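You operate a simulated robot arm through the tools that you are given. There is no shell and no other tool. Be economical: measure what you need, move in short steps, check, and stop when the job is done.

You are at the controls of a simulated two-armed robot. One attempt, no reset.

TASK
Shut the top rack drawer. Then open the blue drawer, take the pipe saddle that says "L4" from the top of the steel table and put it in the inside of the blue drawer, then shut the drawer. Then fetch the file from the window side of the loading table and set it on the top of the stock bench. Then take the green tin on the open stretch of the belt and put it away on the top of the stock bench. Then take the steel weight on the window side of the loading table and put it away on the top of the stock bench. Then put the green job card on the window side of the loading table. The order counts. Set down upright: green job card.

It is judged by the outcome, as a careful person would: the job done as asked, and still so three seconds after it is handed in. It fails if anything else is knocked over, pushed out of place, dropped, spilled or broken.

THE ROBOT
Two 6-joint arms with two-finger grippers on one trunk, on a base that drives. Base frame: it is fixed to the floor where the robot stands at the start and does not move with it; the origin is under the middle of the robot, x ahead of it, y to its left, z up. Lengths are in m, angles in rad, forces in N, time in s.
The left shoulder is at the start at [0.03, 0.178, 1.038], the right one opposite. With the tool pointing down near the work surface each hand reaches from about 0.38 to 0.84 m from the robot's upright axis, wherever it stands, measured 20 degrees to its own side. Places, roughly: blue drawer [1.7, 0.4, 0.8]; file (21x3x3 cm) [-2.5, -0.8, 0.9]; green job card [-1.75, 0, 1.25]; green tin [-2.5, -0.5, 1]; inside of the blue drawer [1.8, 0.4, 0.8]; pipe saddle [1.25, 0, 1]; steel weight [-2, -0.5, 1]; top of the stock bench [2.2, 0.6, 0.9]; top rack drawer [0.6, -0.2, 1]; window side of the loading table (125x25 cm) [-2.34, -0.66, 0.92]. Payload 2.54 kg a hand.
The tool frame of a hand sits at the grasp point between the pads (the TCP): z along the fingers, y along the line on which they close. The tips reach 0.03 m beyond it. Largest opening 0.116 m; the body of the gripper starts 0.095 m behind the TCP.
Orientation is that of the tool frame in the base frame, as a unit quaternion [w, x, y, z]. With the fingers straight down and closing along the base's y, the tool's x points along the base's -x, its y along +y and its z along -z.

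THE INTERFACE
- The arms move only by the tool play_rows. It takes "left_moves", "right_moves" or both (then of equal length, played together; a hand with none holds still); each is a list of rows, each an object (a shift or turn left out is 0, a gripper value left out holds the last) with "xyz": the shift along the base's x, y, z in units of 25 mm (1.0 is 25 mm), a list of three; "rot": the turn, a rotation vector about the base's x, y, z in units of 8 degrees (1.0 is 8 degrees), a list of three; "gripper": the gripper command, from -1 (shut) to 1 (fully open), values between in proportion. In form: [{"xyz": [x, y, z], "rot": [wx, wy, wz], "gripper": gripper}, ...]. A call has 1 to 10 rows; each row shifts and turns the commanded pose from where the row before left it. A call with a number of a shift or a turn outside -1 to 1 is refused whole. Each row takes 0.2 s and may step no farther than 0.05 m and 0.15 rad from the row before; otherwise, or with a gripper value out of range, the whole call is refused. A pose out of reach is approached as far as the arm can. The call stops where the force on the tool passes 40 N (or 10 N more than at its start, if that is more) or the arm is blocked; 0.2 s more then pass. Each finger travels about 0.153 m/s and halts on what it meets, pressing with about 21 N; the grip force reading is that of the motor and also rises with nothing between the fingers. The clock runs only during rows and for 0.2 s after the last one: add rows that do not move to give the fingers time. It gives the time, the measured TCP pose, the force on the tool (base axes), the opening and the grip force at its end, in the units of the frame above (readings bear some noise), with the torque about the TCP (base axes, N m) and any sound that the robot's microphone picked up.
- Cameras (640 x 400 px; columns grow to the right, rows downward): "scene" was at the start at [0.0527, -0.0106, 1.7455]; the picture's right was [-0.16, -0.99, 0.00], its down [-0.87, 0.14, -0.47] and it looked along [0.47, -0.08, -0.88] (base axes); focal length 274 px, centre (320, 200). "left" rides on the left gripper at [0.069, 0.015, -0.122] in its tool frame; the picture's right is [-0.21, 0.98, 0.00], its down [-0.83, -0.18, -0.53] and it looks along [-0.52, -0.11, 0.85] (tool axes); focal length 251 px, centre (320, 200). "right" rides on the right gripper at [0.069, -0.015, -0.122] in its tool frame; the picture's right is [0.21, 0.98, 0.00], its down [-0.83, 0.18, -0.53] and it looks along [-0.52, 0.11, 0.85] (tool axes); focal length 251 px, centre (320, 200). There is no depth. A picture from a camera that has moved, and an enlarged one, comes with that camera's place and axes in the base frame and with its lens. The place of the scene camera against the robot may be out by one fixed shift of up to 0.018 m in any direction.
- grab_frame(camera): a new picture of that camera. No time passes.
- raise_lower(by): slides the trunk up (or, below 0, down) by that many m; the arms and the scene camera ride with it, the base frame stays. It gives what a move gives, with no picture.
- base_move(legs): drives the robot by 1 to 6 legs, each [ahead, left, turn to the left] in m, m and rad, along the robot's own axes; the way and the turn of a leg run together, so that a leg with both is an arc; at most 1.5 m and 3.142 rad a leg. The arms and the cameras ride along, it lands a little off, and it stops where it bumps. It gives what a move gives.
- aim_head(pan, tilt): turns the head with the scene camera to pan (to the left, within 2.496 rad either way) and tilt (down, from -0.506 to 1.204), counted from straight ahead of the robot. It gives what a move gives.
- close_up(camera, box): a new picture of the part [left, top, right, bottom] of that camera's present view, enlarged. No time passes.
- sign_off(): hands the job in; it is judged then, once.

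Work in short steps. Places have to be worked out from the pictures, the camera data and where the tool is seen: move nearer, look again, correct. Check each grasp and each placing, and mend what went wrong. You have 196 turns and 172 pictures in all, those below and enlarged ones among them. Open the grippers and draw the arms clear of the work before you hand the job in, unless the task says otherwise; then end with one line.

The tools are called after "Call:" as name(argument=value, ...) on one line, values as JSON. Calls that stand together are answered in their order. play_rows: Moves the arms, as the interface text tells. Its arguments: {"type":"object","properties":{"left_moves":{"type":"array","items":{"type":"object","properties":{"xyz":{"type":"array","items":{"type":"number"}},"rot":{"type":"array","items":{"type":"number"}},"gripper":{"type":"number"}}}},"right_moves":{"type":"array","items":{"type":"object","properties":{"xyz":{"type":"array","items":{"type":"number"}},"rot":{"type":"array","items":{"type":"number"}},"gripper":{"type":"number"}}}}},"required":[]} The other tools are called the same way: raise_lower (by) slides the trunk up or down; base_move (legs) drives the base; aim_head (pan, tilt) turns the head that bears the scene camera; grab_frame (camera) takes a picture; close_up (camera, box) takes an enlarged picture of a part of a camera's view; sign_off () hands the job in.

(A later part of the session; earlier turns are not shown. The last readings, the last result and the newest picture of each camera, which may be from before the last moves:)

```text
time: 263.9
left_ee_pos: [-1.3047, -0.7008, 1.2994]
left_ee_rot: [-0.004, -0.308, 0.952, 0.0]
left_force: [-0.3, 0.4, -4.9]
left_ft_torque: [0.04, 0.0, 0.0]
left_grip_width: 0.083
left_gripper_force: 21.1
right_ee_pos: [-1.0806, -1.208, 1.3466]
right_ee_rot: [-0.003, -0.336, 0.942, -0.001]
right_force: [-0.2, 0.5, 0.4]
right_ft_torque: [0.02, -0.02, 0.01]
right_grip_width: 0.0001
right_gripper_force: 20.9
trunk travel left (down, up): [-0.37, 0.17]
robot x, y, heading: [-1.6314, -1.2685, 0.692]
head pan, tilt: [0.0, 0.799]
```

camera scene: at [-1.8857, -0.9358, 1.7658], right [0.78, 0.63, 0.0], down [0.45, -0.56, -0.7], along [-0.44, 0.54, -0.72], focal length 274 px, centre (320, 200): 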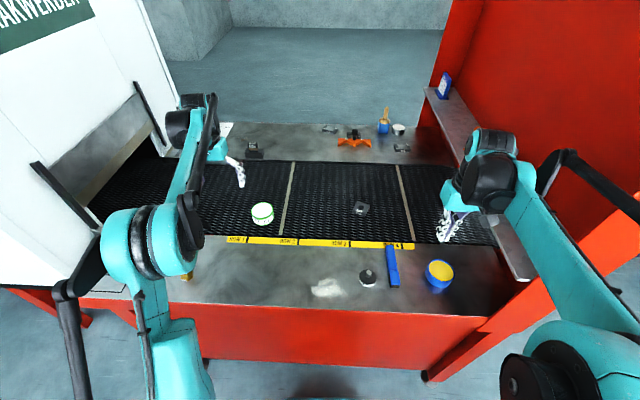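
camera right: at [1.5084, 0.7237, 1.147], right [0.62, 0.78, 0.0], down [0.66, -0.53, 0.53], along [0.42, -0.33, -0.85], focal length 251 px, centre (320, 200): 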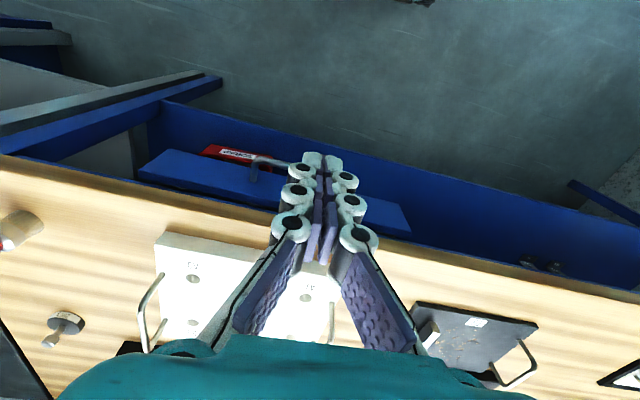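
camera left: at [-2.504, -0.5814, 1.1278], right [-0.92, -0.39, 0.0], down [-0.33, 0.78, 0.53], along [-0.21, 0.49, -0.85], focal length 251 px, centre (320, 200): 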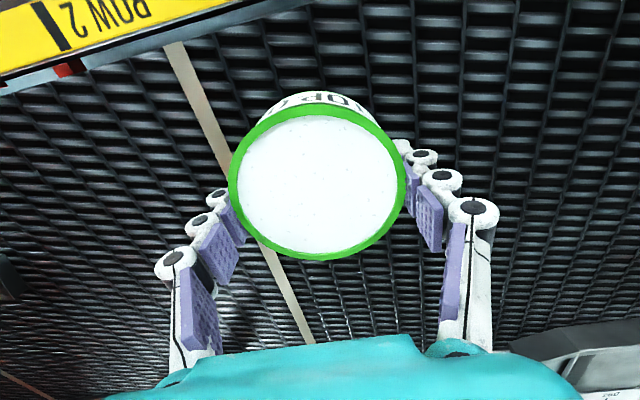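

Position f≈−0.03, heading 0.692. I trim and drive back to the bench, turn and strafe as before.

Call:
base_move(legs=[[0, 0, -0.02], [1.45, 0, 0], [1.45, 0, 0], [0.82, 0, 0], [0, 0, -1.575], [0, 0.3, 0]])

Call:
aim_head(pan=0.15, tilt=0.85)

Call:
grab_frame(camera="scene")

```text
time: 287.8
left_ee_pos: [2.0974, 0.8432, 1.2996]
left_ee_rot: [-0.002, 0.478, 0.878, 0.003]
left_force: [-0.5, -0.3, -3.7]
left_ft_torque: [0.01, -0.01, -0.02]
left_grip_width: 0.0825
left_gripper_force: 20.6
right_ee_pos: [1.5793, 0.6446, 1.3452]
right_ee_rot: [-0.004, 0.451, 0.893, 0.002]
right_force: [-0.9, -0.7, 0.5]
right_ft_torque: [0.0, 0.04, 0.01]
right_grip_width: 0.0
right_gripper_force: 21.1
trunk travel left (down, up): [-0.37, 0.17]
robot x, y, heading: [1.5521, 1.2015, -0.934]
head pan, tilt: [0.0, 0.799]
```

```text
time: 288.5
left_ee_pos: [2.0968, 0.8451, 1.2986]
left_ee_rot: [-0.002, 0.477, 0.879, 0.002]
left_force: [-0.5, 1.0, -4.4]
left_ft_torque: [-0.03, 0.01, 0.01]
left_grip_width: 0.0825
left_gripper_force: 21.4
right_ee_pos: [1.5799, 0.6445, 1.347]
right_ee_rot: [-0.003, 0.451, 0.893, 0.002]
right_force: [-1.3, 0.0, -0.2]
right_ft_torque: [-0.04, 0.03, 0.0]
right_grip_width: 0.0
right_gripper_force: 21.2
trunk travel left (down, up): [-0.37, 0.17]
robot x, y, heading: [1.5489, 1.2007, -0.934]
head pan, tilt: [0.15, 0.85]
```

```text
70 pictures are left
camera scene: at [1.6063, 1.1717, 1.8818], right [-0.7, -0.71, 0.0], down [-0.53, 0.53, -0.66], along [0.47, -0.47, -0.75], focal length 274 px, centre (320, 200)
```

scene: 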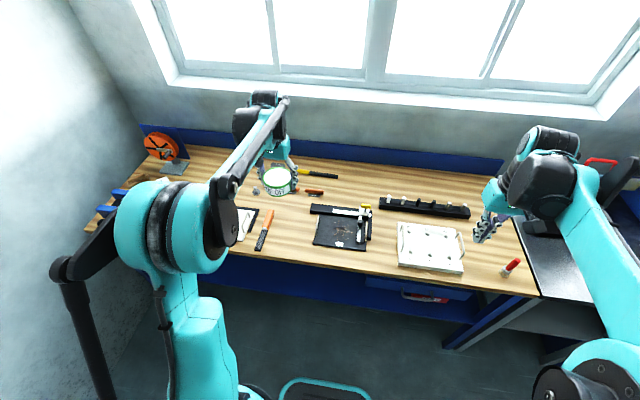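

Gap for the tin is e≈2.11–2.285 at f≈0.73. I lower the trunk, and move the tin over (e 2.195, f 0.73).

Call:
raise_lower(by=-0.12)

Call:
play_rows(left_moves=[{"xyz": [0.73, -0.44, 0]}, {"xyz": [0.73, -0.44, 0]}, {"xyz": [0.73, -0.44, -0.5]}, {"xyz": [0.71, -0.44, -1]}, {"xyz": [0, 0, -1]}, {"xyz": [0, 0, -1]}, {"xyz": [0, 0, -1]}])

Call:
grab_frame(camera="left")

Call:
close_up(camera="scene", box=[200, 130, 400, 270])

```text
time: 290.0
left_ee_pos: [2.0958, 0.8426, 1.1784]
left_ee_rot: [-0.002, 0.478, 0.879, 0.003]
left_force: [-0.3, 0.6, -3.7]
left_ft_torque: [0.01, -0.01, 0.01]
left_grip_width: 0.0823
left_gripper_force: 20.6
right_ee_pos: [1.5787, 0.6442, 1.2262]
right_ee_rot: [-0.002, 0.451, 0.892, 0.001]
right_force: [-0.4, 0.1, -0.7]
right_ft_torque: [0.0, -0.02, -0.02]
right_grip_width: 0.0002
right_gripper_force: 20.9
trunk travel left (down, up): [-0.25, 0.29]
robot x, y, heading: [1.5544, 1.2002, -0.931]
head pan, tilt: [0.15, 0.85]
```

```text
time: 291.6
left_ee_pos: [2.1685, 0.7992, 1.068]
left_ee_rot: [-0.002, 0.479, 0.878, 0.003]
left_force: [0.3, 0.2, -5.1]
left_ft_torque: [-0.02, 0.01, -0.01]
left_grip_width: 0.0823
left_gripper_force: 20.4
right_ee_pos: [1.5777, 0.6451, 1.2259]
right_ee_rot: [-0.002, 0.45, 0.893, 0.002]
right_force: [0.3, 0.1, 0.6]
right_ft_torque: [-0.01, 0.03, 0.01]
right_grip_width: 0.0
right_gripper_force: 21.3
trunk travel left (down, up): [-0.25, 0.29]
robot x, y, heading: [1.553, 1.2058, -0.928]
head pan, tilt: [0.15, 0.85]
```

```text
69 pictures are left
camera left: at [2.1438, 0.8663, 1.1897], right [0.94, 0.35, 0.0], down [0.3, -0.8, 0.53], along [0.19, -0.49, -0.85], focal length 251 px, centre (320, 200)
```

left: 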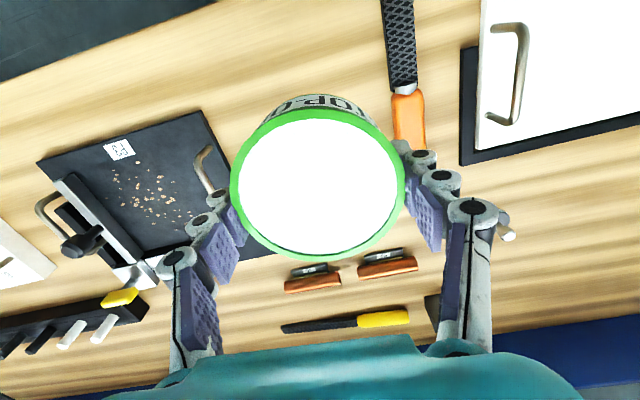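

```text
2.86 times, centred on (300, 200) of scene
camera zoom: at [1.6059, 1.1712, 1.7618], right [-0.7, -0.71, 0.0], down [-0.53, 0.53, -0.66], along [0.47, -0.46, -0.75], focal length 782 px, centre (377, 200)
```

zoom: 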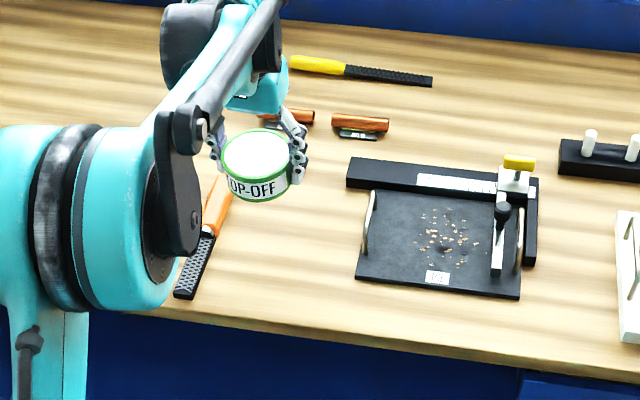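

Good clearance on both sides. I lower, guarded.

Call:
play_rows(left_moves=[{"xyz": [0, 0, -1]}, {"xyz": [0, 0, -1]}, {"xyz": [0, 0, -1]}, {"xyz": [0, 0, -0.6]}, {"xyz": [0, 0, -0.3]}, {"xyz": [0, 0, -0.3]}])

Call:
play_rows(left_moves=[{"xyz": [0, 0, -0.15]}, {"xyz": [0, 0, -0.15]}, {"xyz": [0, 0, -0.15]}, {"xyz": [0, 0, -0.15]}, {"xyz": [0, 0, -0.15]}, {"xyz": [0, 0, -0.15]}, {"xyz": [0, 0, -0.15]}, {"xyz": [0, 0, -0.15]}])

Call:
grab_frame(camera="left")

```text
time: 293.0
left_ee_pos: [2.1682, 0.7994, 0.9607]
left_ee_rot: [-0.003, 0.479, 0.878, 0.003]
left_force: [-0.1, -0.3, -3.4]
left_ft_torque: [0.0, -0.02, 0.0]
left_grip_width: 0.0824
left_gripper_force: 20.8
right_ee_pos: [1.5782, 0.6452, 1.2259]
right_ee_rot: [-0.003, 0.451, 0.893, 0.001]
right_force: [0.0, -0.6, -0.5]
right_ft_torque: [-0.02, -0.02, 0.0]
right_grip_width: 0.0
right_gripper_force: 21.4
trunk travel left (down, up): [-0.25, 0.29]
robot x, y, heading: [1.5483, 1.2002, -0.927]
head pan, tilt: [0.15, 0.85]
```

```text
time: 294.8
left_ee_pos: [2.1695, 0.7993, 0.9307]
left_ee_rot: [-0.002, 0.478, 0.878, 0.002]
left_force: [-0.4, 0.8, -4.0]
left_ft_torque: [-0.02, -0.01, -0.03]
left_grip_width: 0.0825
left_gripper_force: 20.9
right_ee_pos: [1.579, 0.6441, 1.2261]
right_ee_rot: [-0.003, 0.451, 0.893, 0.001]
right_force: [0.3, -0.3, 0.0]
right_ft_torque: [-0.01, -0.02, 0.02]
right_grip_width: 0.0001
right_gripper_force: 21.3
trunk travel left (down, up): [-0.25, 0.29]
robot x, y, heading: [1.5543, 1.2083, -0.932]
head pan, tilt: [0.15, 0.85]
```

```text
67 pictures are left
camera left: at [2.1437, 0.8651, 1.0535], right [0.94, 0.35, 0.0], down [0.3, -0.8, 0.53], along [0.19, -0.49, -0.85], focal length 251 px, centre (320, 200)
```

left: 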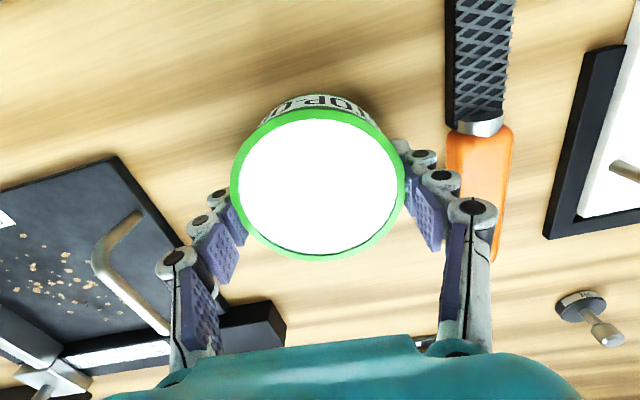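

Still free; I continue with 3 mm steps until contact.

Call:
play_rows(left_moves=[{"xyz": [0, 0, -0.12]}, {"xyz": [0, 0, -0.12]}, {"xyz": [0, 0, -0.12]}, {"xyz": [0, 0, -0.12]}, {"xyz": [0, 0, -0.12]}, {"xyz": [0, 0, -0.12]}])

```text
time: 295.9
left_ee_pos: [2.1675, 0.8, 0.9232]
left_ee_rot: [0.0, 0.478, 0.879, 0.001]
left_force: [-2.8, 2.7, 25.1]
left_ft_torque: [-0.52, 0.89, 0.04]
left_grip_width: 0.0826
left_gripper_force: 20.5
right_ee_pos: [1.576, 0.6462, 1.228]
right_ee_rot: [-0.002, 0.451, 0.893, 0.002]
right_force: [-0.1, 0.7, 0.4]
right_ft_torque: [-0.01, 0.0, -0.01]
right_grip_width: 0.0
right_gripper_force: 20.7
trunk travel left (down, up): [-0.25, 0.29]
robot x, y, heading: [1.5453, 1.2073, -0.933]
head pan, tilt: [0.15, 0.85]
stopped in row 5 (left hand): the force on the tool passed its limit at 45 N (the readings are from after the stop); the commanded pose is now the measured one
```

Contact. I open to about 96 mm and rise.

Call:
play_rows(left_moves=[{"xyz": [0, 0, 0.08], "gripper": 0.65}, {"gripper": 0.65}, {"xyz": [0, 0, 0.5]}, {"xyz": [0, 0, 1]}, {"xyz": [0, 0, 1]}, {"xyz": [0, 0, 1]}, {"xyz": [0, 0, 1]}, {"xyz": [0, 0, 1]}, {"xyz": [0, 0, 1]}, {"xyz": [0, 0, 1]}])

Call:
play_rows(left_moves=[{"xyz": [0, 0, 1], "gripper": 0}, {"xyz": [0, 0, 1]}, {"xyz": [0, 0, 1]}])

Call:
grab_frame(camera="left")

```text
time: 298.1
left_ee_pos: [2.1687, 0.7982, 1.1105]
left_ee_rot: [-0.001, 0.478, 0.879, 0.002]
left_force: [-0.9, -0.1, -0.4]
left_ft_torque: [0.0, -0.05, -0.01]
left_grip_width: 0.0959
left_gripper_force: 0.0
right_ee_pos: [1.5778, 0.6438, 1.2264]
right_ee_rot: [-0.002, 0.451, 0.893, 0.001]
right_force: [0.4, -0.4, 0.0]
right_ft_torque: [0.02, -0.01, 0.02]
right_grip_width: 0.0
right_gripper_force: 21.1
trunk travel left (down, up): [-0.25, 0.29]
robot x, y, heading: [1.5508, 1.2016, -0.933]
head pan, tilt: [0.15, 0.85]
```

```text
time: 298.9
left_ee_pos: [2.1685, 0.7968, 1.1861]
left_ee_rot: [-0.001, 0.478, 0.878, 0.001]
left_force: [-0.6, 0.5, 0.2]
left_ft_torque: [0.02, -0.02, -0.01]
left_grip_width: 0.0582
left_gripper_force: 0.1
right_ee_pos: [1.5786, 0.6449, 1.2264]
right_ee_rot: [-0.003, 0.45, 0.893, 0.001]
right_force: [-1.1, 0.3, 0.1]
right_ft_torque: [-0.03, -0.04, 0.02]
right_grip_width: 0.0001
right_gripper_force: 20.6
trunk travel left (down, up): [-0.25, 0.29]
robot x, y, heading: [1.5496, 1.2068, -0.93]
head pan, tilt: [0.15, 0.85]
```

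```text
66 pictures are left
camera left: at [2.1433, 0.8643, 1.3086], right [0.94, 0.35, 0.0], down [0.3, -0.79, 0.53], along [0.19, -0.5, -0.85], focal length 251 px, centre (320, 200)
```

left: 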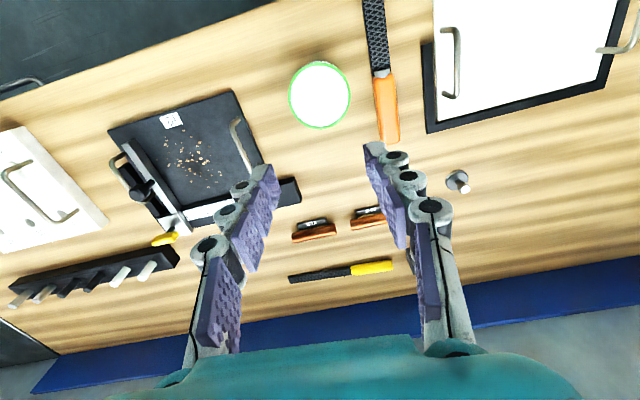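

Tin is on the bench. Now for the weight: raise, back off, turn into the aisle.

Call:
raise_lower(by=0.12)

Call:
base_move(legs=[[-0.07, 0, 0], [0, 0, -1.53]])

```text
time: 300.4
left_ee_pos: [2.1687, 0.7987, 1.3053]
left_ee_rot: [-0.001, 0.478, 0.879, 0.002]
left_force: [0.0, -0.9, -0.3]
left_ft_torque: [0.01, -0.02, 0.0]
left_grip_width: 0.0578
left_gripper_force: 0.1
right_ee_pos: [1.5778, 0.6444, 1.3458]
right_ee_rot: [-0.002, 0.451, 0.893, 0.002]
right_force: [0.0, 0.3, 0.0]
right_ft_torque: [0.05, 0.0, 0.0]
right_grip_width: 0.0003
right_gripper_force: 21.5
trunk travel left (down, up): [-0.37, 0.17]
robot x, y, heading: [1.5483, 1.2006, -0.927]
head pan, tilt: [0.15, 0.85]
```

```text
time: 305.1
left_ee_pos: [1.1256, 0.6251, 1.3052]
left_ee_rot: [0.001, 0.954, 0.301, 0.003]
left_force: [1.3, -0.9, -0.7]
left_ft_torque: [-0.02, 0.0, -0.02]
left_grip_width: 0.0577
left_gripper_force: 0.0
right_ee_pos: [0.9506, 1.2084, 1.3458]
right_ee_rot: [-0.001, 0.944, 0.33, 0.003]
right_force: [-0.7, -0.2, -1.1]
right_ft_torque: [0.01, 0.01, -0.03]
right_grip_width: 0.0
right_gripper_force: 20.7
trunk travel left (down, up): [-0.37, 0.17]
robot x, y, heading: [1.5066, 1.2592, -2.463]
head pan, tilt: [0.15, 0.85]
```

Heading good. I drive to e≈−2.1 and turn to face the table.

Call:
base_move(legs=[[1.45, 0, 0], [1.45, 0, 0], [1.15, 0, 0], [0, 0, -1.575]])

Call:
aim_head(pan=-0.15, tilt=0.8)

Call:
grab_frame(camera="scene")

```text
time: 328.3
left_ee_pos: [-2.2815, -0.8722, 1.3053]
left_ee_rot: [0.001, 0.887, -0.461, 0.001]
left_force: [-0.1, 0.1, -0.2]
left_ft_torque: [0.02, 0.01, -0.02]
left_grip_width: 0.0581
left_gripper_force: 0.1
right_ee_pos: [-1.6983, -0.6973, 1.3459]
right_ee_rot: [0.002, 0.901, -0.434, 0.003]
right_force: [0.6, -0.2, 0.0]
right_ft_torque: [0.01, 0.02, 0.03]
right_grip_width: 0.0
right_gripper_force: 20.6
trunk travel left (down, up): [-0.37, 0.17]
robot x, y, heading: [-1.6479, -1.2534, 2.249]
head pan, tilt: [0.15, 0.85]
```

```text
time: 329.1
left_ee_pos: [-2.2819, -0.8723, 1.3051]
left_ee_rot: [0.002, 0.888, -0.461, 0.001]
left_force: [-0.4, -0.8, 0.0]
left_ft_torque: [-0.03, -0.04, 0.02]
left_grip_width: 0.0583
left_gripper_force: 0.0
right_ee_pos: [-1.6979, -0.6974, 1.3472]
right_ee_rot: [0.002, 0.901, -0.434, 0.003]
right_force: [-0.8, 0.5, 0.2]
right_ft_torque: [0.03, 0.01, -0.04]
right_grip_width: 0.0
right_gripper_force: 20.8
trunk travel left (down, up): [-0.37, 0.17]
robot x, y, heading: [-1.6485, -1.2546, 2.251]
head pan, tilt: [-0.15, 0.799]
```

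```text
65 pictures are left
camera scene: at [-1.6503, -1.2082, 1.8858], right [0.86, 0.5, 0.0], down [0.36, -0.62, -0.7], along [-0.35, 0.6, -0.72], focal length 274 px, centre (320, 200)
```

scene: 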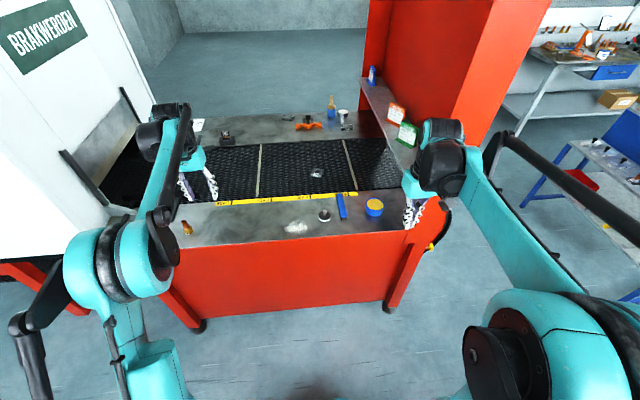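

Weight at ≈(−2.05,−0.48). I drive forward 0.25, left 0.08, lower the trunk, and open the right hand.

Call:
base_move(legs=[[0.25, 0.08, 0]])

Call:
raise_lower(by=-0.12)

Call:
play_rows(right_moves=[{"xyz": [-0.8, 0.3, 0], "gripper": 0.3}, {"xyz": [-0.8, 0.3, 0], "gripper": 0.3}, {"xyz": [-0.8, 0.3, 0], "gripper": 0.3}])

Call:
grab_frame(camera="right")

Call:
close_up(camera="scene", box=[260, 180, 420, 290])

```text
time: 331.0
left_ee_pos: [-2.4992, -0.7191, 1.3057]
left_ee_rot: [0.001, 0.885, -0.465, 0.0]
left_force: [-1.0, -0.2, 0.5]
left_ft_torque: [0.0, -0.05, -0.01]
left_grip_width: 0.0581
left_gripper_force: 0.1
right_ee_pos: [-1.9143, -0.5502, 1.3473]
right_ee_rot: [0.0, 0.9, -0.437, 0.003]
right_force: [-0.2, 0.7, 0.4]
right_ft_torque: [0.0, -0.03, 0.01]
right_grip_width: 0.0
right_gripper_force: 20.5
trunk travel left (down, up): [-0.37, 0.17]
robot x, y, heading: [-1.8685, -1.108, 2.239]
head pan, tilt: [-0.15, 0.799]
```

```text
time: 332.5
left_ee_pos: [-2.5008, -0.7195, 1.1864]
left_ee_rot: [0.002, 0.886, -0.464, 0.001]
left_force: [-0.4, -0.3, 0.8]
left_ft_torque: [-0.04, -0.01, 0.01]
left_grip_width: 0.058
left_gripper_force: 0.1
right_ee_pos: [-1.9144, -0.5486, 1.2267]
right_ee_rot: [0.002, 0.9, -0.437, 0.003]
right_force: [-0.4, 0.9, 0.3]
right_ft_torque: [0.0, -0.01, 0.01]
right_grip_width: 0.0
right_gripper_force: 20.5
trunk travel left (down, up): [-0.25, 0.29]
robot x, y, heading: [-1.8688, -1.105, 2.238]
head pan, tilt: [-0.15, 0.799]
```

```text
time: 333.3
left_ee_pos: [-2.4999, -0.7184, 1.1853]
left_ee_rot: [0.002, 0.886, -0.464, 0.002]
left_force: [0.2, -0.2, -1.0]
left_ft_torque: [-0.03, -0.04, 0.02]
left_grip_width: 0.0581
left_gripper_force: 0.0
right_ee_pos: [-1.9741, -0.5251, 1.2256]
right_ee_rot: [0.002, 0.9, -0.436, 0.003]
right_force: [0.6, -0.2, 0.4]
right_ft_torque: [-0.03, 0.01, -0.03]
right_grip_width: 0.0752
right_gripper_force: 0.0
trunk travel left (down, up): [-0.25, 0.29]
robot x, y, heading: [-1.8664, -1.1052, 2.239]
head pan, tilt: [-0.15, 0.799]
```

```text
64 pictures are left
camera right: at [-1.9205, -0.5695, 1.3478], right [-0.64, -0.77, 0.0], down [-0.66, 0.54, 0.53], along [-0.41, 0.33, -0.85], focal length 251 px, centre (320, 200)
```

right: 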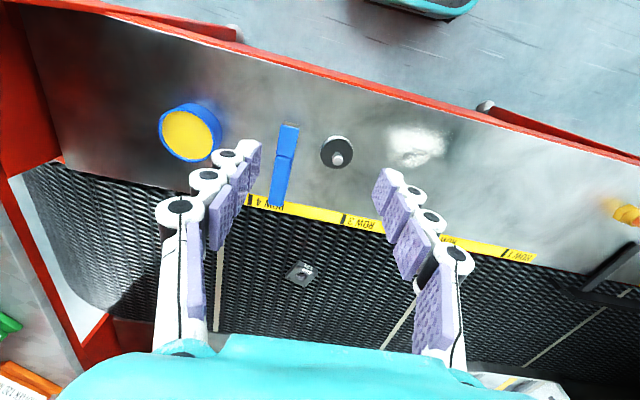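

```text
3.64 times, centred on (340, 235) of scene
camera zoom: at [-1.8715, -1.0584, 1.7658], right [0.87, 0.5, 0.0], down [0.36, -0.62, -0.7], along [-0.35, 0.6, -0.72], focal length 996 px, centre (247, 73)
```

zoom: 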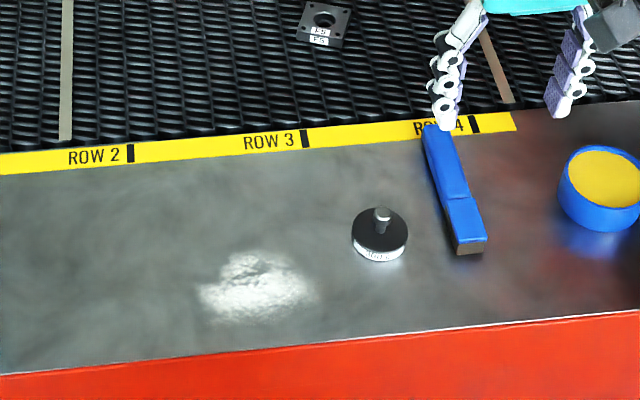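

Weight centre ≈(−2.058,−0.489), disc ≈56 mm. I move above it and lower to TCP 1.03.

Call:
play_rows(right_moves=[{"xyz": [-0.84, 0.36, 0]}, {"xyz": [-0.84, 0.36, 0]}, {"xyz": [-0.84, 0.36, -0.8]}, {"xyz": [-0.84, 0.36, -1]}, {"xyz": [0, 0, -1]}, {"xyz": [0, 0, -1]}, {"xyz": [0, 0, -1]}, {"xyz": [0, 0, -1]}, {"xyz": [0, 0, -1]}, {"xyz": [0, 0, -1]}])

Call:
grab_frame(camera="right")

```text
time: 335.5
left_ee_pos: [-2.4997, -0.7185, 1.1869]
left_ee_rot: [0.001, 0.886, -0.464, 0.002]
left_force: [-0.4, 0.5, -0.9]
left_ft_torque: [0.0, 0.02, -0.02]
left_grip_width: 0.0581
left_gripper_force: 0.0
right_ee_pos: [-2.0575, -0.4892, 1.0296]
right_ee_rot: [0.002, 0.9, -0.437, 0.003]
right_force: [-0.5, 0.9, -0.2]
right_ft_torque: [-0.01, 0.02, 0.0]
right_grip_width: 0.0754
right_gripper_force: 0.0
trunk travel left (down, up): [-0.25, 0.29]
robot x, y, heading: [-1.8632, -1.1052, 2.239]
head pan, tilt: [-0.15, 0.799]
```

```text
62 pictures are left
camera right: at [-2.0029, -0.5335, 1.151], right [-0.64, -0.77, 0.0], down [-0.66, 0.54, 0.53], along [-0.41, 0.33, -0.85], focal length 251 px, centre (320, 200)
```

right: 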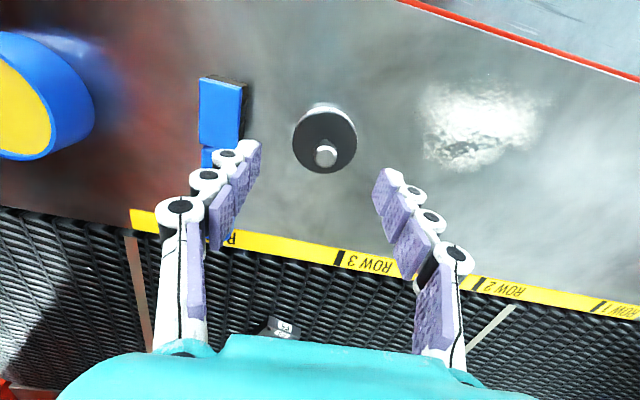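

Small correction (−7 mm x), clearance to the blue block is about 2 cm. I lower to TCP ≈0.96.

Call:
play_rows(right_moves=[{"xyz": [-0.26, 0.05, -0.6]}, {"xyz": [0, 0, -0.8]}, {"xyz": [0, 0, -0.6]}, {"xyz": [0, 0, -0.4]}, {"xyz": [0, 0, -0.2]}, {"xyz": [0, 0, -0.16]}])

Call:
play_rows(right_moves=[{"gripper": 0.1}, {"gripper": -0.2}, {"gripper": -1}, {"gripper": -1}])

Call:
grab_frame(camera="right")

```text
time: 336.9
left_ee_pos: [-2.5, -0.7192, 1.1853]
left_ee_rot: [0.002, 0.885, -0.465, 0.0]
left_force: [-0.3, -0.1, 0.1]
left_ft_torque: [0.0, -0.03, -0.01]
left_grip_width: 0.0581
left_gripper_force: 0.1
right_ee_pos: [-2.0643, -0.4875, 0.962]
right_ee_rot: [0.001, 0.9, -0.436, 0.004]
right_force: [0.4, -0.2, 0.5]
right_ft_torque: [0.01, 0.0, -0.05]
right_grip_width: 0.0755
right_gripper_force: 0.0
trunk travel left (down, up): [-0.25, 0.29]
robot x, y, heading: [-1.8684, -1.1068, 2.239]
head pan, tilt: [-0.15, 0.799]
```

```text
time: 337.9
left_ee_pos: [-2.4997, -0.7205, 1.1858]
left_ee_rot: [0.002, 0.886, -0.464, 0.002]
left_force: [0.1, -0.1, -0.7]
left_ft_torque: [-0.02, 0.0, 0.02]
left_grip_width: 0.0579
left_gripper_force: 0.0
right_ee_pos: [-2.0642, -0.4874, 0.9617]
right_ee_rot: [0.002, 0.899, -0.438, 0.003]
right_force: [0.7, 0.6, 1.5]
right_ft_torque: [-0.01, -0.03, -0.02]
right_grip_width: 0.0543
right_gripper_force: 21.2
trunk travel left (down, up): [-0.25, 0.29]
robot x, y, heading: [-1.8669, -1.1081, 2.242]
head pan, tilt: [-0.15, 0.799]
```

```text
61 pictures are left
camera right: at [-2.01, -0.5328, 1.084], right [-0.64, -0.77, 0.0], down [-0.66, 0.54, 0.53], along [-0.41, 0.33, -0.85], focal length 251 px, centre (320, 200)
```

right: 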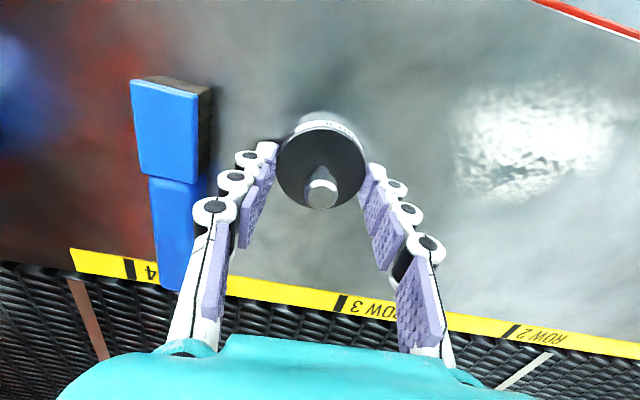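

Gripped at 54 mm. I lift and check.

Call:
play_rows(right_moves=[{"xyz": [0, 0, 0.4]}, {"xyz": [0, 0, 0.8]}, {"xyz": [0, 0, 1]}, {"xyz": [0, 0, 1]}, {"xyz": [0, 0, 1]}, {"xyz": [0, 0, 1]}, {"xyz": [0, 0, 1]}, {"xyz": [0, 0, 1]}, {"xyz": [0, 0, 1]}, {"xyz": [0, 0, 1]}])

Call:
grab_frame(camera="right")

```text
time: 340.1
left_ee_pos: [-2.4999, -0.7193, 1.1862]
left_ee_rot: [0.001, 0.886, -0.464, 0.0]
left_force: [0.4, -0.4, 0.2]
left_ft_torque: [0.01, -0.02, 0.02]
left_grip_width: 0.0582
left_gripper_force: 0.1
right_ee_pos: [-2.0655, -0.4886, 1.1939]
right_ee_rot: [0.002, 0.899, -0.437, 0.003]
right_force: [-0.1, -0.3, -2.6]
right_ft_torque: [0.04, 0.0, 0.01]
right_grip_width: 0.0545
right_gripper_force: 21.6
trunk travel left (down, up): [-0.25, 0.29]
robot x, y, heading: [-1.8676, -1.1076, 2.239]
head pan, tilt: [-0.15, 0.799]
```

```text
60 pictures are left
camera right: at [-2.0118, -0.5336, 1.3154], right [-0.64, -0.77, 0.0], down [-0.66, 0.54, 0.53], along [-0.41, 0.33, -0.85], focal length 251 px, centre (320, 200)
```

right: 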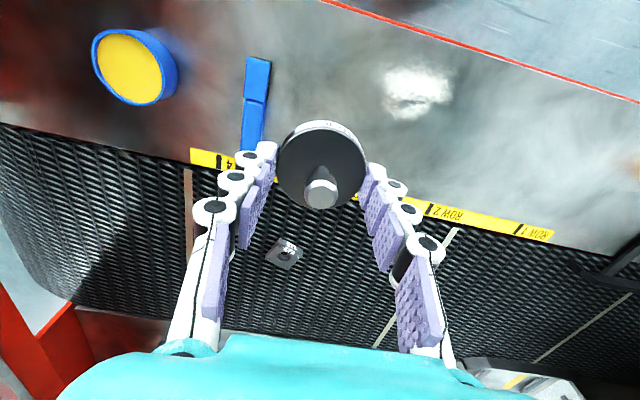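

Weight held. I raise the trunk, back off and turn toward +e.

Call:
raise_lower(by=0.12)

Call:
base_move(legs=[[-0.26, 0, 0], [0, 0, -1.57]])

```text
time: 341.6
left_ee_pos: [-2.4992, -0.7195, 1.3043]
left_ee_rot: [0.001, 0.886, -0.464, 0.001]
left_force: [-0.4, -0.7, -1.4]
left_ft_torque: [-0.03, -0.03, 0.02]
left_grip_width: 0.0578
left_gripper_force: 0.1
right_ee_pos: [-2.0659, -0.4882, 1.3119]
right_ee_rot: [0.002, 0.899, -0.437, 0.003]
right_force: [0.0, -0.9, -2.9]
right_ft_torque: [-0.01, 0.02, 0.02]
right_grip_width: 0.0541
right_gripper_force: 21.5
trunk travel left (down, up): [-0.37, 0.17]
robot x, y, heading: [-1.8654, -1.1024, 2.24]
head pan, tilt: [-0.15, 0.799]
```

```text
time: 347.3
left_ee_pos: [-1.3206, -0.6766, 1.3061]
left_ee_rot: [-0.001, -0.299, 0.954, 0.0]
left_force: [-0.3, -0.6, -0.2]
left_ft_torque: [-0.01, -0.03, 0.02]
left_grip_width: 0.0581
left_gripper_force: 0.1
right_ee_pos: [-1.0886, -1.1094, 1.3134]
right_ee_rot: [-0.003, -0.328, 0.945, -0.001]
right_force: [-0.4, -1.1, -3.7]
right_ft_torque: [0.02, 0.05, 0.02]
right_grip_width: 0.0542
right_gripper_force: 20.9
trunk travel left (down, up): [-0.37, 0.17]
robot x, y, heading: [-1.7064, -1.3098, 0.674]
head pan, tilt: [-0.15, 0.799]
```

I drive 3.8 m and turn right to face the bench at e≈1.65.

Call:
base_move(legs=[[1.45, 0, 0], [1.45, 0, 0], [0.91, 0, 0], [0, 0, -1.55]])

Call:
aim_head(pan=-0.15, tilt=0.85)

Call:
grab_frame(camera="scene")

```text
time: 369.4
left_ee_pos: [1.8853, 0.6679, 1.3068]
left_ee_rot: [-0.001, 0.464, 0.886, 0.001]
left_force: [-0.4, 0.3, -0.3]
left_ft_torque: [0.01, 0.03, 0.0]
left_grip_width: 0.0579
left_gripper_force: 0.0
right_ee_pos: [1.4495, 0.439, 1.3129]
right_ee_rot: [-0.002, 0.439, 0.899, 0.002]
right_force: [-0.9, -0.7, -3.6]
right_ft_torque: [0.0, 0.01, -0.01]
right_grip_width: 0.054
right_gripper_force: 21.1
trunk travel left (down, up): [-0.37, 0.17]
robot x, y, heading: [1.2549, 1.0541, -0.9]
head pan, tilt: [-0.15, 0.799]
```

```text
time: 370.0
left_ee_pos: [1.8837, 0.6684, 1.3049]
left_ee_rot: [-0.001, 0.465, 0.886, 0.001]
left_force: [0.0, 0.4, -0.5]
left_ft_torque: [0.03, 0.0, 0.0]
left_grip_width: 0.058
left_gripper_force: 0.1
right_ee_pos: [1.4506, 0.4383, 1.3122]
right_ee_rot: [-0.003, 0.438, 0.899, 0.002]
right_force: [-1.6, -0.6, -3.7]
right_ft_torque: [0.01, 0.01, 0.01]
right_grip_width: 0.0541
right_gripper_force: 21.1
trunk travel left (down, up): [-0.37, 0.17]
robot x, y, heading: [1.2513, 1.0539, -0.906]
head pan, tilt: [-0.15, 0.85]
```

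```text
59 pictures are left
camera scene: at [1.2922, 1.0113, 1.8818], right [-0.87, -0.49, 0.0], down [-0.37, 0.65, -0.66], along [0.33, -0.57, -0.75], focal length 274 px, centre (320, 200)
```

scene: 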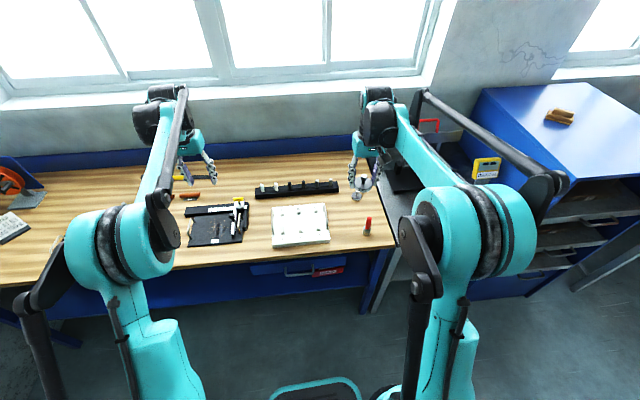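

I drive forward 0.08 m, lower the trunk and look down with the right camera at the gap between white plate and brush (e≈1.41).

Call:
base_move(legs=[[0.08, 0, 0]])

Call:
raise_lower(by=-0.12)

Call:
grab_frame(camera="right")

Call:
close_up(camera="scene", box=[240, 140, 420, 270])

```text
time: 371.1
left_ee_pos: [1.9338, 0.6053, 1.3047]
left_ee_rot: [-0.002, 0.465, 0.885, 0.002]
left_force: [0.1, -0.3, -0.1]
left_ft_torque: [0.06, 0.02, 0.02]
left_grip_width: 0.058
left_gripper_force: 0.0
right_ee_pos: [1.4988, 0.3754, 1.3119]
right_ee_rot: [-0.002, 0.439, 0.899, 0.002]
right_force: [-0.1, -0.7, -3.6]
right_ft_torque: [0.03, 0.03, -0.01]
right_grip_width: 0.0543
right_gripper_force: 20.7
trunk travel left (down, up): [-0.37, 0.17]
robot x, y, heading: [1.3023, 0.9939, -0.906]
head pan, tilt: [-0.15, 0.85]
```

```text
time: 372.6
left_ee_pos: [1.9326, 0.6049, 1.1859]
left_ee_rot: [-0.001, 0.465, 0.885, 0.002]
left_force: [-0.9, -0.3, -0.5]
left_ft_torque: [0.01, -0.01, -0.01]
left_grip_width: 0.058
left_gripper_force: 0.1
right_ee_pos: [1.4989, 0.3761, 1.1931]
right_ee_rot: [-0.003, 0.438, 0.899, 0.002]
right_force: [-0.6, -0.1, -3.0]
right_ft_torque: [0.0, -0.02, 0.01]
right_grip_width: 0.0545
right_gripper_force: 21.4
trunk travel left (down, up): [-0.25, 0.29]
robot x, y, heading: [1.3026, 0.9951, -0.905]
head pan, tilt: [-0.15, 0.85]
```

```text
58 pictures are left
camera right: at [1.4443, 0.4212, 1.3151], right [0.64, 0.77, 0.0], down [0.65, -0.54, 0.53], along [0.41, -0.34, -0.85], focal length 251 px, centre (320, 200)
```

right: 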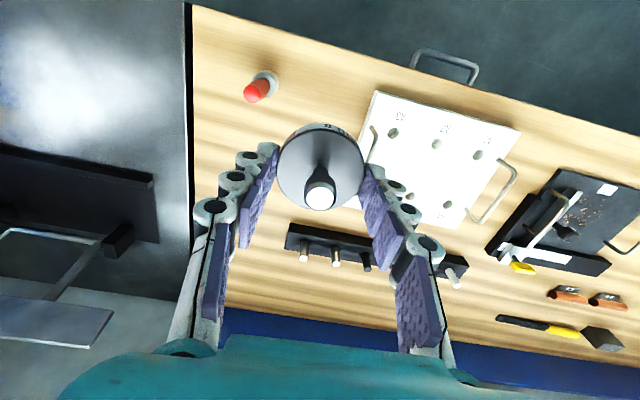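

```text
3.08 times, centred on (330, 205) of scene
camera zoom: at [1.3409, 0.9496, 1.762], right [-0.87, -0.49, 0.0], down [-0.37, 0.65, -0.66], along [0.33, -0.57, -0.75], focal length 842 px, centre (289, 185)
```

zoom: 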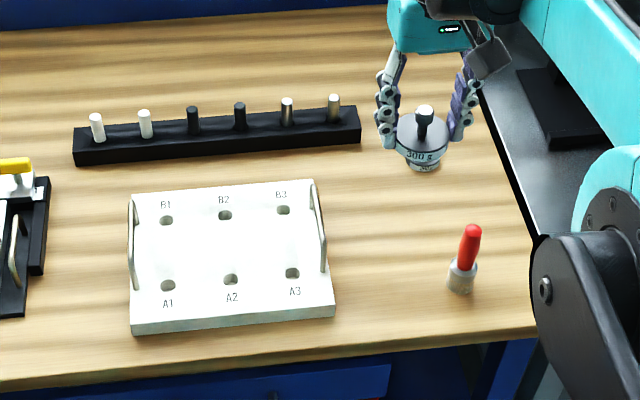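

Held weight reads 300 g. Free spot at e≈1.42, f≈0.735. I move over it and lower.

Call:
play_rows(right_moves=[{"xyz": [0.7, -0.65, 0]}, {"xyz": [0.7, -0.65, 0]}, {"xyz": [0.7, -0.65, -0.5]}, {"xyz": [0.68, -0.64, -1]}, {"xyz": [0, 0, -1]}, {"xyz": [0, 0, -1]}, {"xyz": [0, 0, -1]}, {"xyz": [0, 0, -1]}, {"xyz": [0, 0, -1]}])

Call:
grab_frame(camera="right")

Call:
close_up(camera="scene", box=[240, 140, 420, 270])

```text
time: 374.6
left_ee_pos: [1.9333, 0.6057, 1.1844]
left_ee_rot: [-0.002, 0.466, 0.885, 0.002]
left_force: [0.6, -1.1, -0.7]
left_ft_torque: [0.0, 0.0, -0.01]
left_grip_width: 0.0579
left_gripper_force: 0.1
right_ee_pos: [1.5665, 0.3126, 1.029]
right_ee_rot: [-0.003, 0.439, 0.898, 0.002]
right_force: [0.8, 0.1, -2.9]
right_ft_torque: [-0.01, 0.03, 0.01]
right_grip_width: 0.0543
right_gripper_force: 21.4
trunk travel left (down, up): [-0.25, 0.29]
robot x, y, heading: [1.3045, 0.9989, -0.908]
head pan, tilt: [-0.15, 0.85]
```

```text
56 pictures are left
camera right: at [1.5133, 0.3565, 1.1515], right [0.64, 0.77, 0.0], down [0.65, -0.54, 0.53], along [0.41, -0.34, -0.85], focal length 251 px, centre (320, 200)
```

right: 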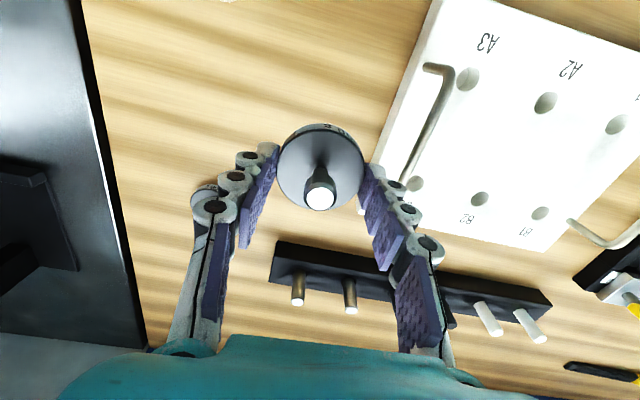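

```text
3.08 times, centred on (330, 205) of scene
camera zoom: at [1.3414, 0.9486, 1.7618], right [-0.87, -0.49, 0.0], down [-0.37, 0.65, -0.66], along [0.33, -0.57, -0.75], focal length 842 px, centre (289, 185)
```

zoom: 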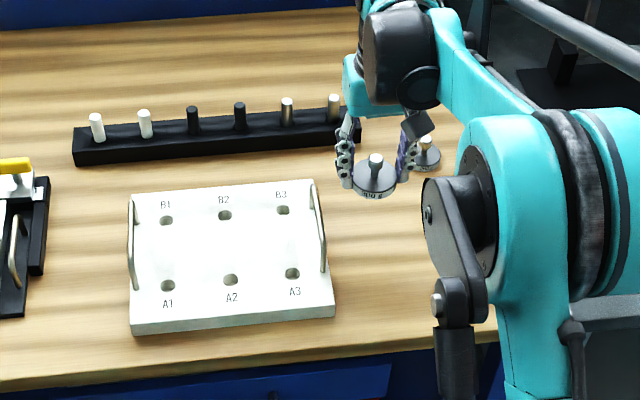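

Clearances look fine (plate 2–3 cm, brush and other weight further). I lower guardedly.

Call:
play_rows(right_moves=[{"xyz": [-0.1, -0.08, -1]}, {"xyz": [0, 0, -1]}, {"xyz": [0, 0, -0.6]}, {"xyz": [0, 0, -0.3]}, {"xyz": [0, 0, -0.2]}, {"xyz": [0, 0, -0.2]}])

Call:
play_rows(right_moves=[{"xyz": [0, 0, -0.14]}, {"xyz": [0, 0, -0.14]}, {"xyz": [0, 0, -0.14]}, {"xyz": [0, 0, -0.14]}, {"xyz": [0, 0, -0.14]}, {"xyz": [0, 0, -0.14]}, {"xyz": [0, 0, -0.14]}])

```text
time: 376.0
left_ee_pos: [1.9331, 0.6049, 1.1846]
left_ee_rot: [-0.001, 0.465, 0.885, 0.0]
left_force: [0.4, 0.5, 0.3]
left_ft_torque: [-0.01, -0.03, 0.01]
left_grip_width: 0.0581
left_gripper_force: 0.1
right_ee_pos: [1.5652, 0.3098, 0.9473]
right_ee_rot: [-0.003, 0.439, 0.898, 0.001]
right_force: [-0.6, -0.4, -1.6]
right_ft_torque: [0.01, -0.01, -0.02]
right_grip_width: 0.0545
right_gripper_force: 21.4
trunk travel left (down, up): [-0.25, 0.29]
robot x, y, heading: [1.3023, 0.9936, -0.9]
head pan, tilt: [-0.15, 0.85]
```

```text
time: 377.6
left_ee_pos: [1.9313, 0.6074, 1.1877]
left_ee_rot: [0.0, 0.466, 0.885, 0.001]
left_force: [0.7, 0.0, -0.3]
left_ft_torque: [0.02, 0.03, -0.02]
left_grip_width: 0.0582
left_gripper_force: 0.2
right_ee_pos: [1.564, 0.3115, 0.9276]
right_ee_rot: [-0.002, 0.438, 0.899, 0.001]
right_force: [-2.8, 4.7, 23.3]
right_ft_torque: [0.25, -0.19, -0.01]
right_grip_width: 0.0551
right_gripper_force: 21.3
trunk travel left (down, up): [-0.25, 0.29]
robot x, y, heading: [1.3004, 0.9943, -0.907]
head pan, tilt: [-0.15, 0.85]
stopped in row 7 (right hand): the force on the tool passed its limit at 44 N (the readings are from after the stop); the commanded pose is now the measured one
```

Contact. I open modestly and rise.

Call:
play_rows(right_moves=[{"xyz": [0, 0, 0.1], "gripper": 0.2}, {"gripper": 0.2}, {"xyz": [0, 0, 0.5]}, {"xyz": [0, 0, 1]}, {"xyz": [0, 0, 1]}, {"xyz": [0, 0, 1]}, {"xyz": [0, 0, 1]}, {"xyz": [0, 0, 1]}, {"xyz": [0, 0, 1]}, {"xyz": [0, 0, 1]}])

Call:
play_rows(right_moves=[{"xyz": [0, 0, 1]}, {"xyz": [0, 0, 1]}, {"xyz": [0, 0, 1]}])

Call:
grab_frame(camera="right")

```text
time: 379.8
left_ee_pos: [1.9327, 0.607, 1.1859]
left_ee_rot: [-0.001, 0.466, 0.885, 0.002]
left_force: [-0.1, 0.0, -1.0]
left_ft_torque: [0.02, 0.0, -0.05]
left_grip_width: 0.0583
left_gripper_force: 0.1
right_ee_pos: [1.5645, 0.3083, 1.1165]
right_ee_rot: [-0.002, 0.439, 0.898, 0.001]
right_force: [-0.5, -0.4, -0.7]
right_ft_torque: [-0.02, -0.02, 0.0]
right_grip_width: 0.0697
right_gripper_force: 0.2
trunk travel left (down, up): [-0.25, 0.29]
robot x, y, heading: [1.2998, 0.9954, -0.906]
head pan, tilt: [-0.15, 0.85]
```

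```text
time: 380.6
left_ee_pos: [1.9333, 0.6062, 1.1854]
left_ee_rot: [-0.001, 0.466, 0.885, 0.002]
left_force: [-0.4, 0.5, -1.0]
left_ft_torque: [0.01, 0.01, 0.05]
left_grip_width: 0.0579
left_gripper_force: 0.1
right_ee_pos: [1.564, 0.31, 1.1915]
right_ee_rot: [-0.003, 0.44, 0.898, 0.0]
right_force: [-0.1, 0.2, 0.1]
right_ft_torque: [0.03, -0.02, -0.02]
right_grip_width: 0.0697
right_gripper_force: 0.1
trunk travel left (down, up): [-0.25, 0.29]
robot x, y, heading: [1.3042, 0.9935, -0.907]
head pan, tilt: [-0.15, 0.85]
```

```text
54 pictures are left
camera right: at [1.5106, 0.3538, 1.3128], right [0.64, 0.77, 0.0], down [0.65, -0.54, 0.53], along [0.41, -0.34, -0.85], focal length 251 px, centre (320, 200)
```

right: 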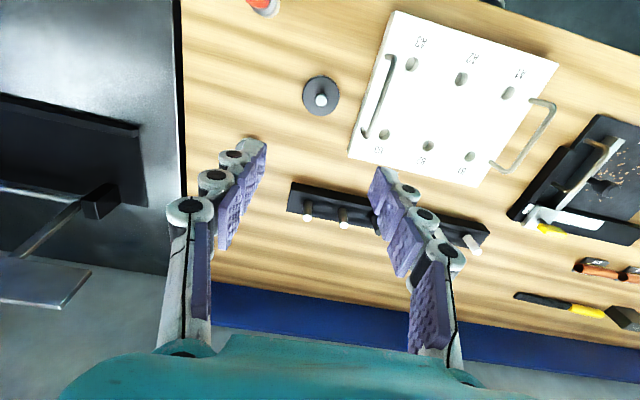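

Weight set down. Now the card: raise, back off, and turn into the aisle.

Call:
raise_lower(by=0.12)

Call:
base_move(legs=[[-0.08, 0, 0], [0, 0, -1.558]])

```text
time: 382.1
left_ee_pos: [1.9322, 0.6059, 1.3052]
left_ee_rot: [-0.001, 0.465, 0.885, 0.002]
left_force: [-0.3, 0.5, 0.5]
left_ft_torque: [0.0, 0.0, 0.01]
left_grip_width: 0.058
left_gripper_force: 0.0
right_ee_pos: [1.5641, 0.308, 1.3096]
right_ee_rot: [-0.001, 0.439, 0.899, 0.001]
right_force: [-0.2, -0.5, -0.6]
right_ft_torque: [-0.02, 0.0, 0.02]
right_grip_width: 0.0696
right_gripper_force: 0.1
trunk travel left (down, up): [-0.37, 0.17]
robot x, y, heading: [1.3003, 0.9935, -0.904]
head pan, tilt: [-0.15, 0.85]
```

```text
time: 387.0
left_ee_pos: [0.8723, 0.4204, 1.3053]
left_ee_rot: [0.0, 0.953, 0.304, 0.002]
left_force: [-0.8, 0.3, -0.6]
left_ft_torque: [-0.02, -0.02, -0.02]
left_grip_width: 0.058
left_gripper_force: 0.1
right_ee_pos: [0.5707, 0.7853, 1.3103]
right_ee_rot: [-0.001, 0.943, 0.332, 0.002]
right_force: [0.5, -0.5, 0.4]
right_ft_torque: [-0.01, 0.0, -0.02]
right_grip_width: 0.0694
right_gripper_force: 0.1
trunk travel left (down, up): [-0.37, 0.17]
robot x, y, heading: [1.2533, 1.0539, -2.467]
head pan, tilt: [-0.15, 0.85]
```

I drive 3.45 m and turn to face the table.

Call:
base_move(legs=[[1.45, 0, 0], [1.45, 0, 0], [0.57, 0, 0], [0, 0, -1.572]])

Call:
aim_head(pan=-0.25, tilt=0.7)

Call:
grab_frame(camera="scene")

```text
time: 407.8
left_ee_pos: [-2.0755, -0.7745, 1.3056]
left_ee_rot: [0.001, 0.886, -0.463, 0.001]
left_force: [0.1, -1.0, 0.7]
left_ft_torque: [0.02, -0.02, 0.04]
left_grip_width: 0.0581
left_gripper_force: 0.1
right_ee_pos: [-1.7089, -0.4746, 1.3112]
right_ee_rot: [0.001, 0.9, -0.436, 0.002]
right_force: [-0.4, -0.2, -0.1]
right_ft_torque: [-0.01, 0.04, 0.02]
right_grip_width: 0.0698
right_gripper_force: 0.1
trunk travel left (down, up): [-0.37, 0.17]
robot x, y, heading: [-1.4425, -1.1583, 2.244]
head pan, tilt: [-0.15, 0.85]
```

```text
time: 408.4
left_ee_pos: [-2.0762, -0.7744, 1.3058]
left_ee_rot: [0.001, 0.886, -0.463, 0.0]
left_force: [0.6, 0.2, 0.4]
left_ft_torque: [0.04, -0.01, -0.01]
left_grip_width: 0.0582
left_gripper_force: 0.1
right_ee_pos: [-1.7094, -0.4752, 1.3103]
right_ee_rot: [0.001, 0.9, -0.436, 0.001]
right_force: [-0.1, 0.2, -0.2]
right_ft_torque: [0.0, -0.01, -0.03]
right_grip_width: 0.0697
right_gripper_force: 0.0
trunk travel left (down, up): [-0.37, 0.17]
robot x, y, heading: [-1.442, -1.1592, 2.243]
head pan, tilt: [-0.25, 0.7]
```

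```text
53 pictures are left
camera scene: at [-1.4404, -1.1055, 1.894], right [0.91, 0.41, 0.0], down [0.26, -0.59, -0.76], along [-0.31, 0.7, -0.64], focal length 274 px, centre (320, 200)
```

scene: 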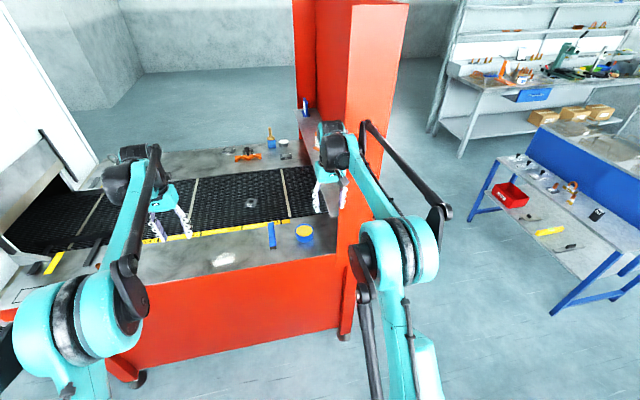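

The cards sit on the inside shelf of the red panel to my right. I tuck both hands back and raise the trunk before repositioning.

Call:
play_rows(left_moves=[{"xyz": [0.6, -0.75, 0]}, {"xyz": [0.6, -0.75, 0]}, {"xyz": [0.6, -0.75, 0]}, {"xyz": [0.6, -0.75, 0]}, {"xyz": [0.6, -0.75, 0]}, {"xyz": [0.6, -0.75, 0]}, {"xyz": [0.6, -0.75, 0]}, {"xyz": [0.6, -0.75, 0]}, {"xyz": [0.6, -0.75, 0]}, {"xyz": [0.6, -0.75, 0]}], right_moves=[{"xyz": [0.92, -0.64, 0]}, {"xyz": [0.92, -0.64, 0]}, {"xyz": [0.92, -0.64, 0]}, {"xyz": [0.92, -0.64, 0]}, {"xyz": [0.92, -0.64, 0]}, {"xyz": [0.92, -0.64, 0]}, {"xyz": [0.92, -0.64, 0]}, {"xyz": [0.92, -0.64, 0]}, {"xyz": [0.92, -0.64, 0]}, {"xyz": [0.92, -0.64, 0]}])

Call:
raise_lower(by=0.1)

Call:
base_move(legs=[[0.05, 0.12, 0], [0, 0, -0.8]])

Call:
aim_head(pan=0.4, tilt=0.7)

Call:
grab_frame(camera="scene")

```text
time: 410.6
left_ee_pos: [-1.9235, -0.965, 1.306]
left_ee_rot: [0.001, 0.886, -0.463, 0.001]
left_force: [-0.6, 0.2, 0.4]
left_ft_torque: [0.03, 0.0, 0.0]
left_grip_width: 0.0579
left_gripper_force: 0.0
right_ee_pos: [-1.4772, -0.638, 1.3131]
right_ee_rot: [0.001, 0.9, -0.436, 0.001]
right_force: [0.3, -0.5, -0.1]
right_ft_torque: [0.03, 0.03, 0.02]
right_grip_width: 0.0693
right_gripper_force: 0.2
trunk travel left (down, up): [-0.37, 0.17]
robot x, y, heading: [-1.4422, -1.1618, 2.242]
head pan, tilt: [-0.25, 0.7]
```

```text
time: 412.0
left_ee_pos: [-1.926, -0.9634, 1.4047]
left_ee_rot: [0.003, 0.886, -0.464, 0.0]
left_force: [0.3, -0.2, 0.8]
left_ft_torque: [-0.02, -0.03, 0.05]
left_grip_width: 0.0582
left_gripper_force: 0.1
right_ee_pos: [-1.4791, -0.6365, 1.4103]
right_ee_rot: [0.0, 0.9, -0.436, 0.002]
right_force: [-0.7, -0.1, -0.1]
right_ft_torque: [-0.01, 0.01, 0.05]
right_grip_width: 0.0698
right_gripper_force: 0.1
trunk travel left (down, up): [-0.47, 0.07]
robot x, y, heading: [-1.4425, -1.1614, 2.244]
head pan, tilt: [-0.25, 0.7]
```

```text
time: 415.4
left_ee_pos: [-1.7588, -0.7093, 1.4052]
left_ee_rot: [-0.002, -0.633, 0.774, 0.0]
left_force: [-1.1, -1.0, 0.2]
left_ft_torque: [0.0, 0.0, 0.02]
left_grip_width: 0.0582
left_gripper_force: 0.0
right_ee_pos: [-1.2134, -0.8082, 1.4106]
right_ee_rot: [-0.002, -0.656, 0.755, 0.0]
right_force: [0.8, 0.2, -0.5]
right_ft_torque: [-0.03, 0.03, -0.04]
right_grip_width: 0.0696
right_gripper_force: 0.0
trunk travel left (down, up): [-0.47, 0.07]
robot x, y, heading: [-1.5666, -1.1946, 1.441]
head pan, tilt: [-0.25, 0.7]
```

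```text
time: 416.4
left_ee_pos: [-1.7579, -0.7098, 1.4053]
left_ee_rot: [-0.002, -0.633, 0.774, -0.001]
left_force: [0.2, -0.3, -0.5]
left_ft_torque: [-0.04, 0.02, 0.02]
left_grip_width: 0.058
left_gripper_force: 0.0
right_ee_pos: [-1.2129, -0.8083, 1.4107]
right_ee_rot: [-0.001, -0.656, 0.755, -0.001]
right_force: [0.3, -0.6, 0.3]
right_ft_torque: [0.01, -0.01, 0.01]
right_grip_width: 0.0696
right_gripper_force: 0.1
trunk travel left (down, up): [-0.47, 0.07]
robot x, y, heading: [-1.5685, -1.1939, 1.423]
head pan, tilt: [0.4, 0.7]
```

```text
52 pictures are left
camera scene: at [-1.5749, -1.1428, 1.9941], right [0.97, 0.26, 0.0], down [0.17, -0.62, -0.76], along [-0.2, 0.74, -0.64], focal length 274 px, centre (320, 200)
```

scene: 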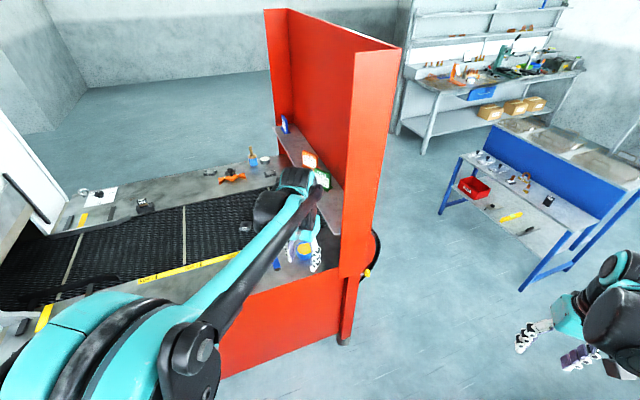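

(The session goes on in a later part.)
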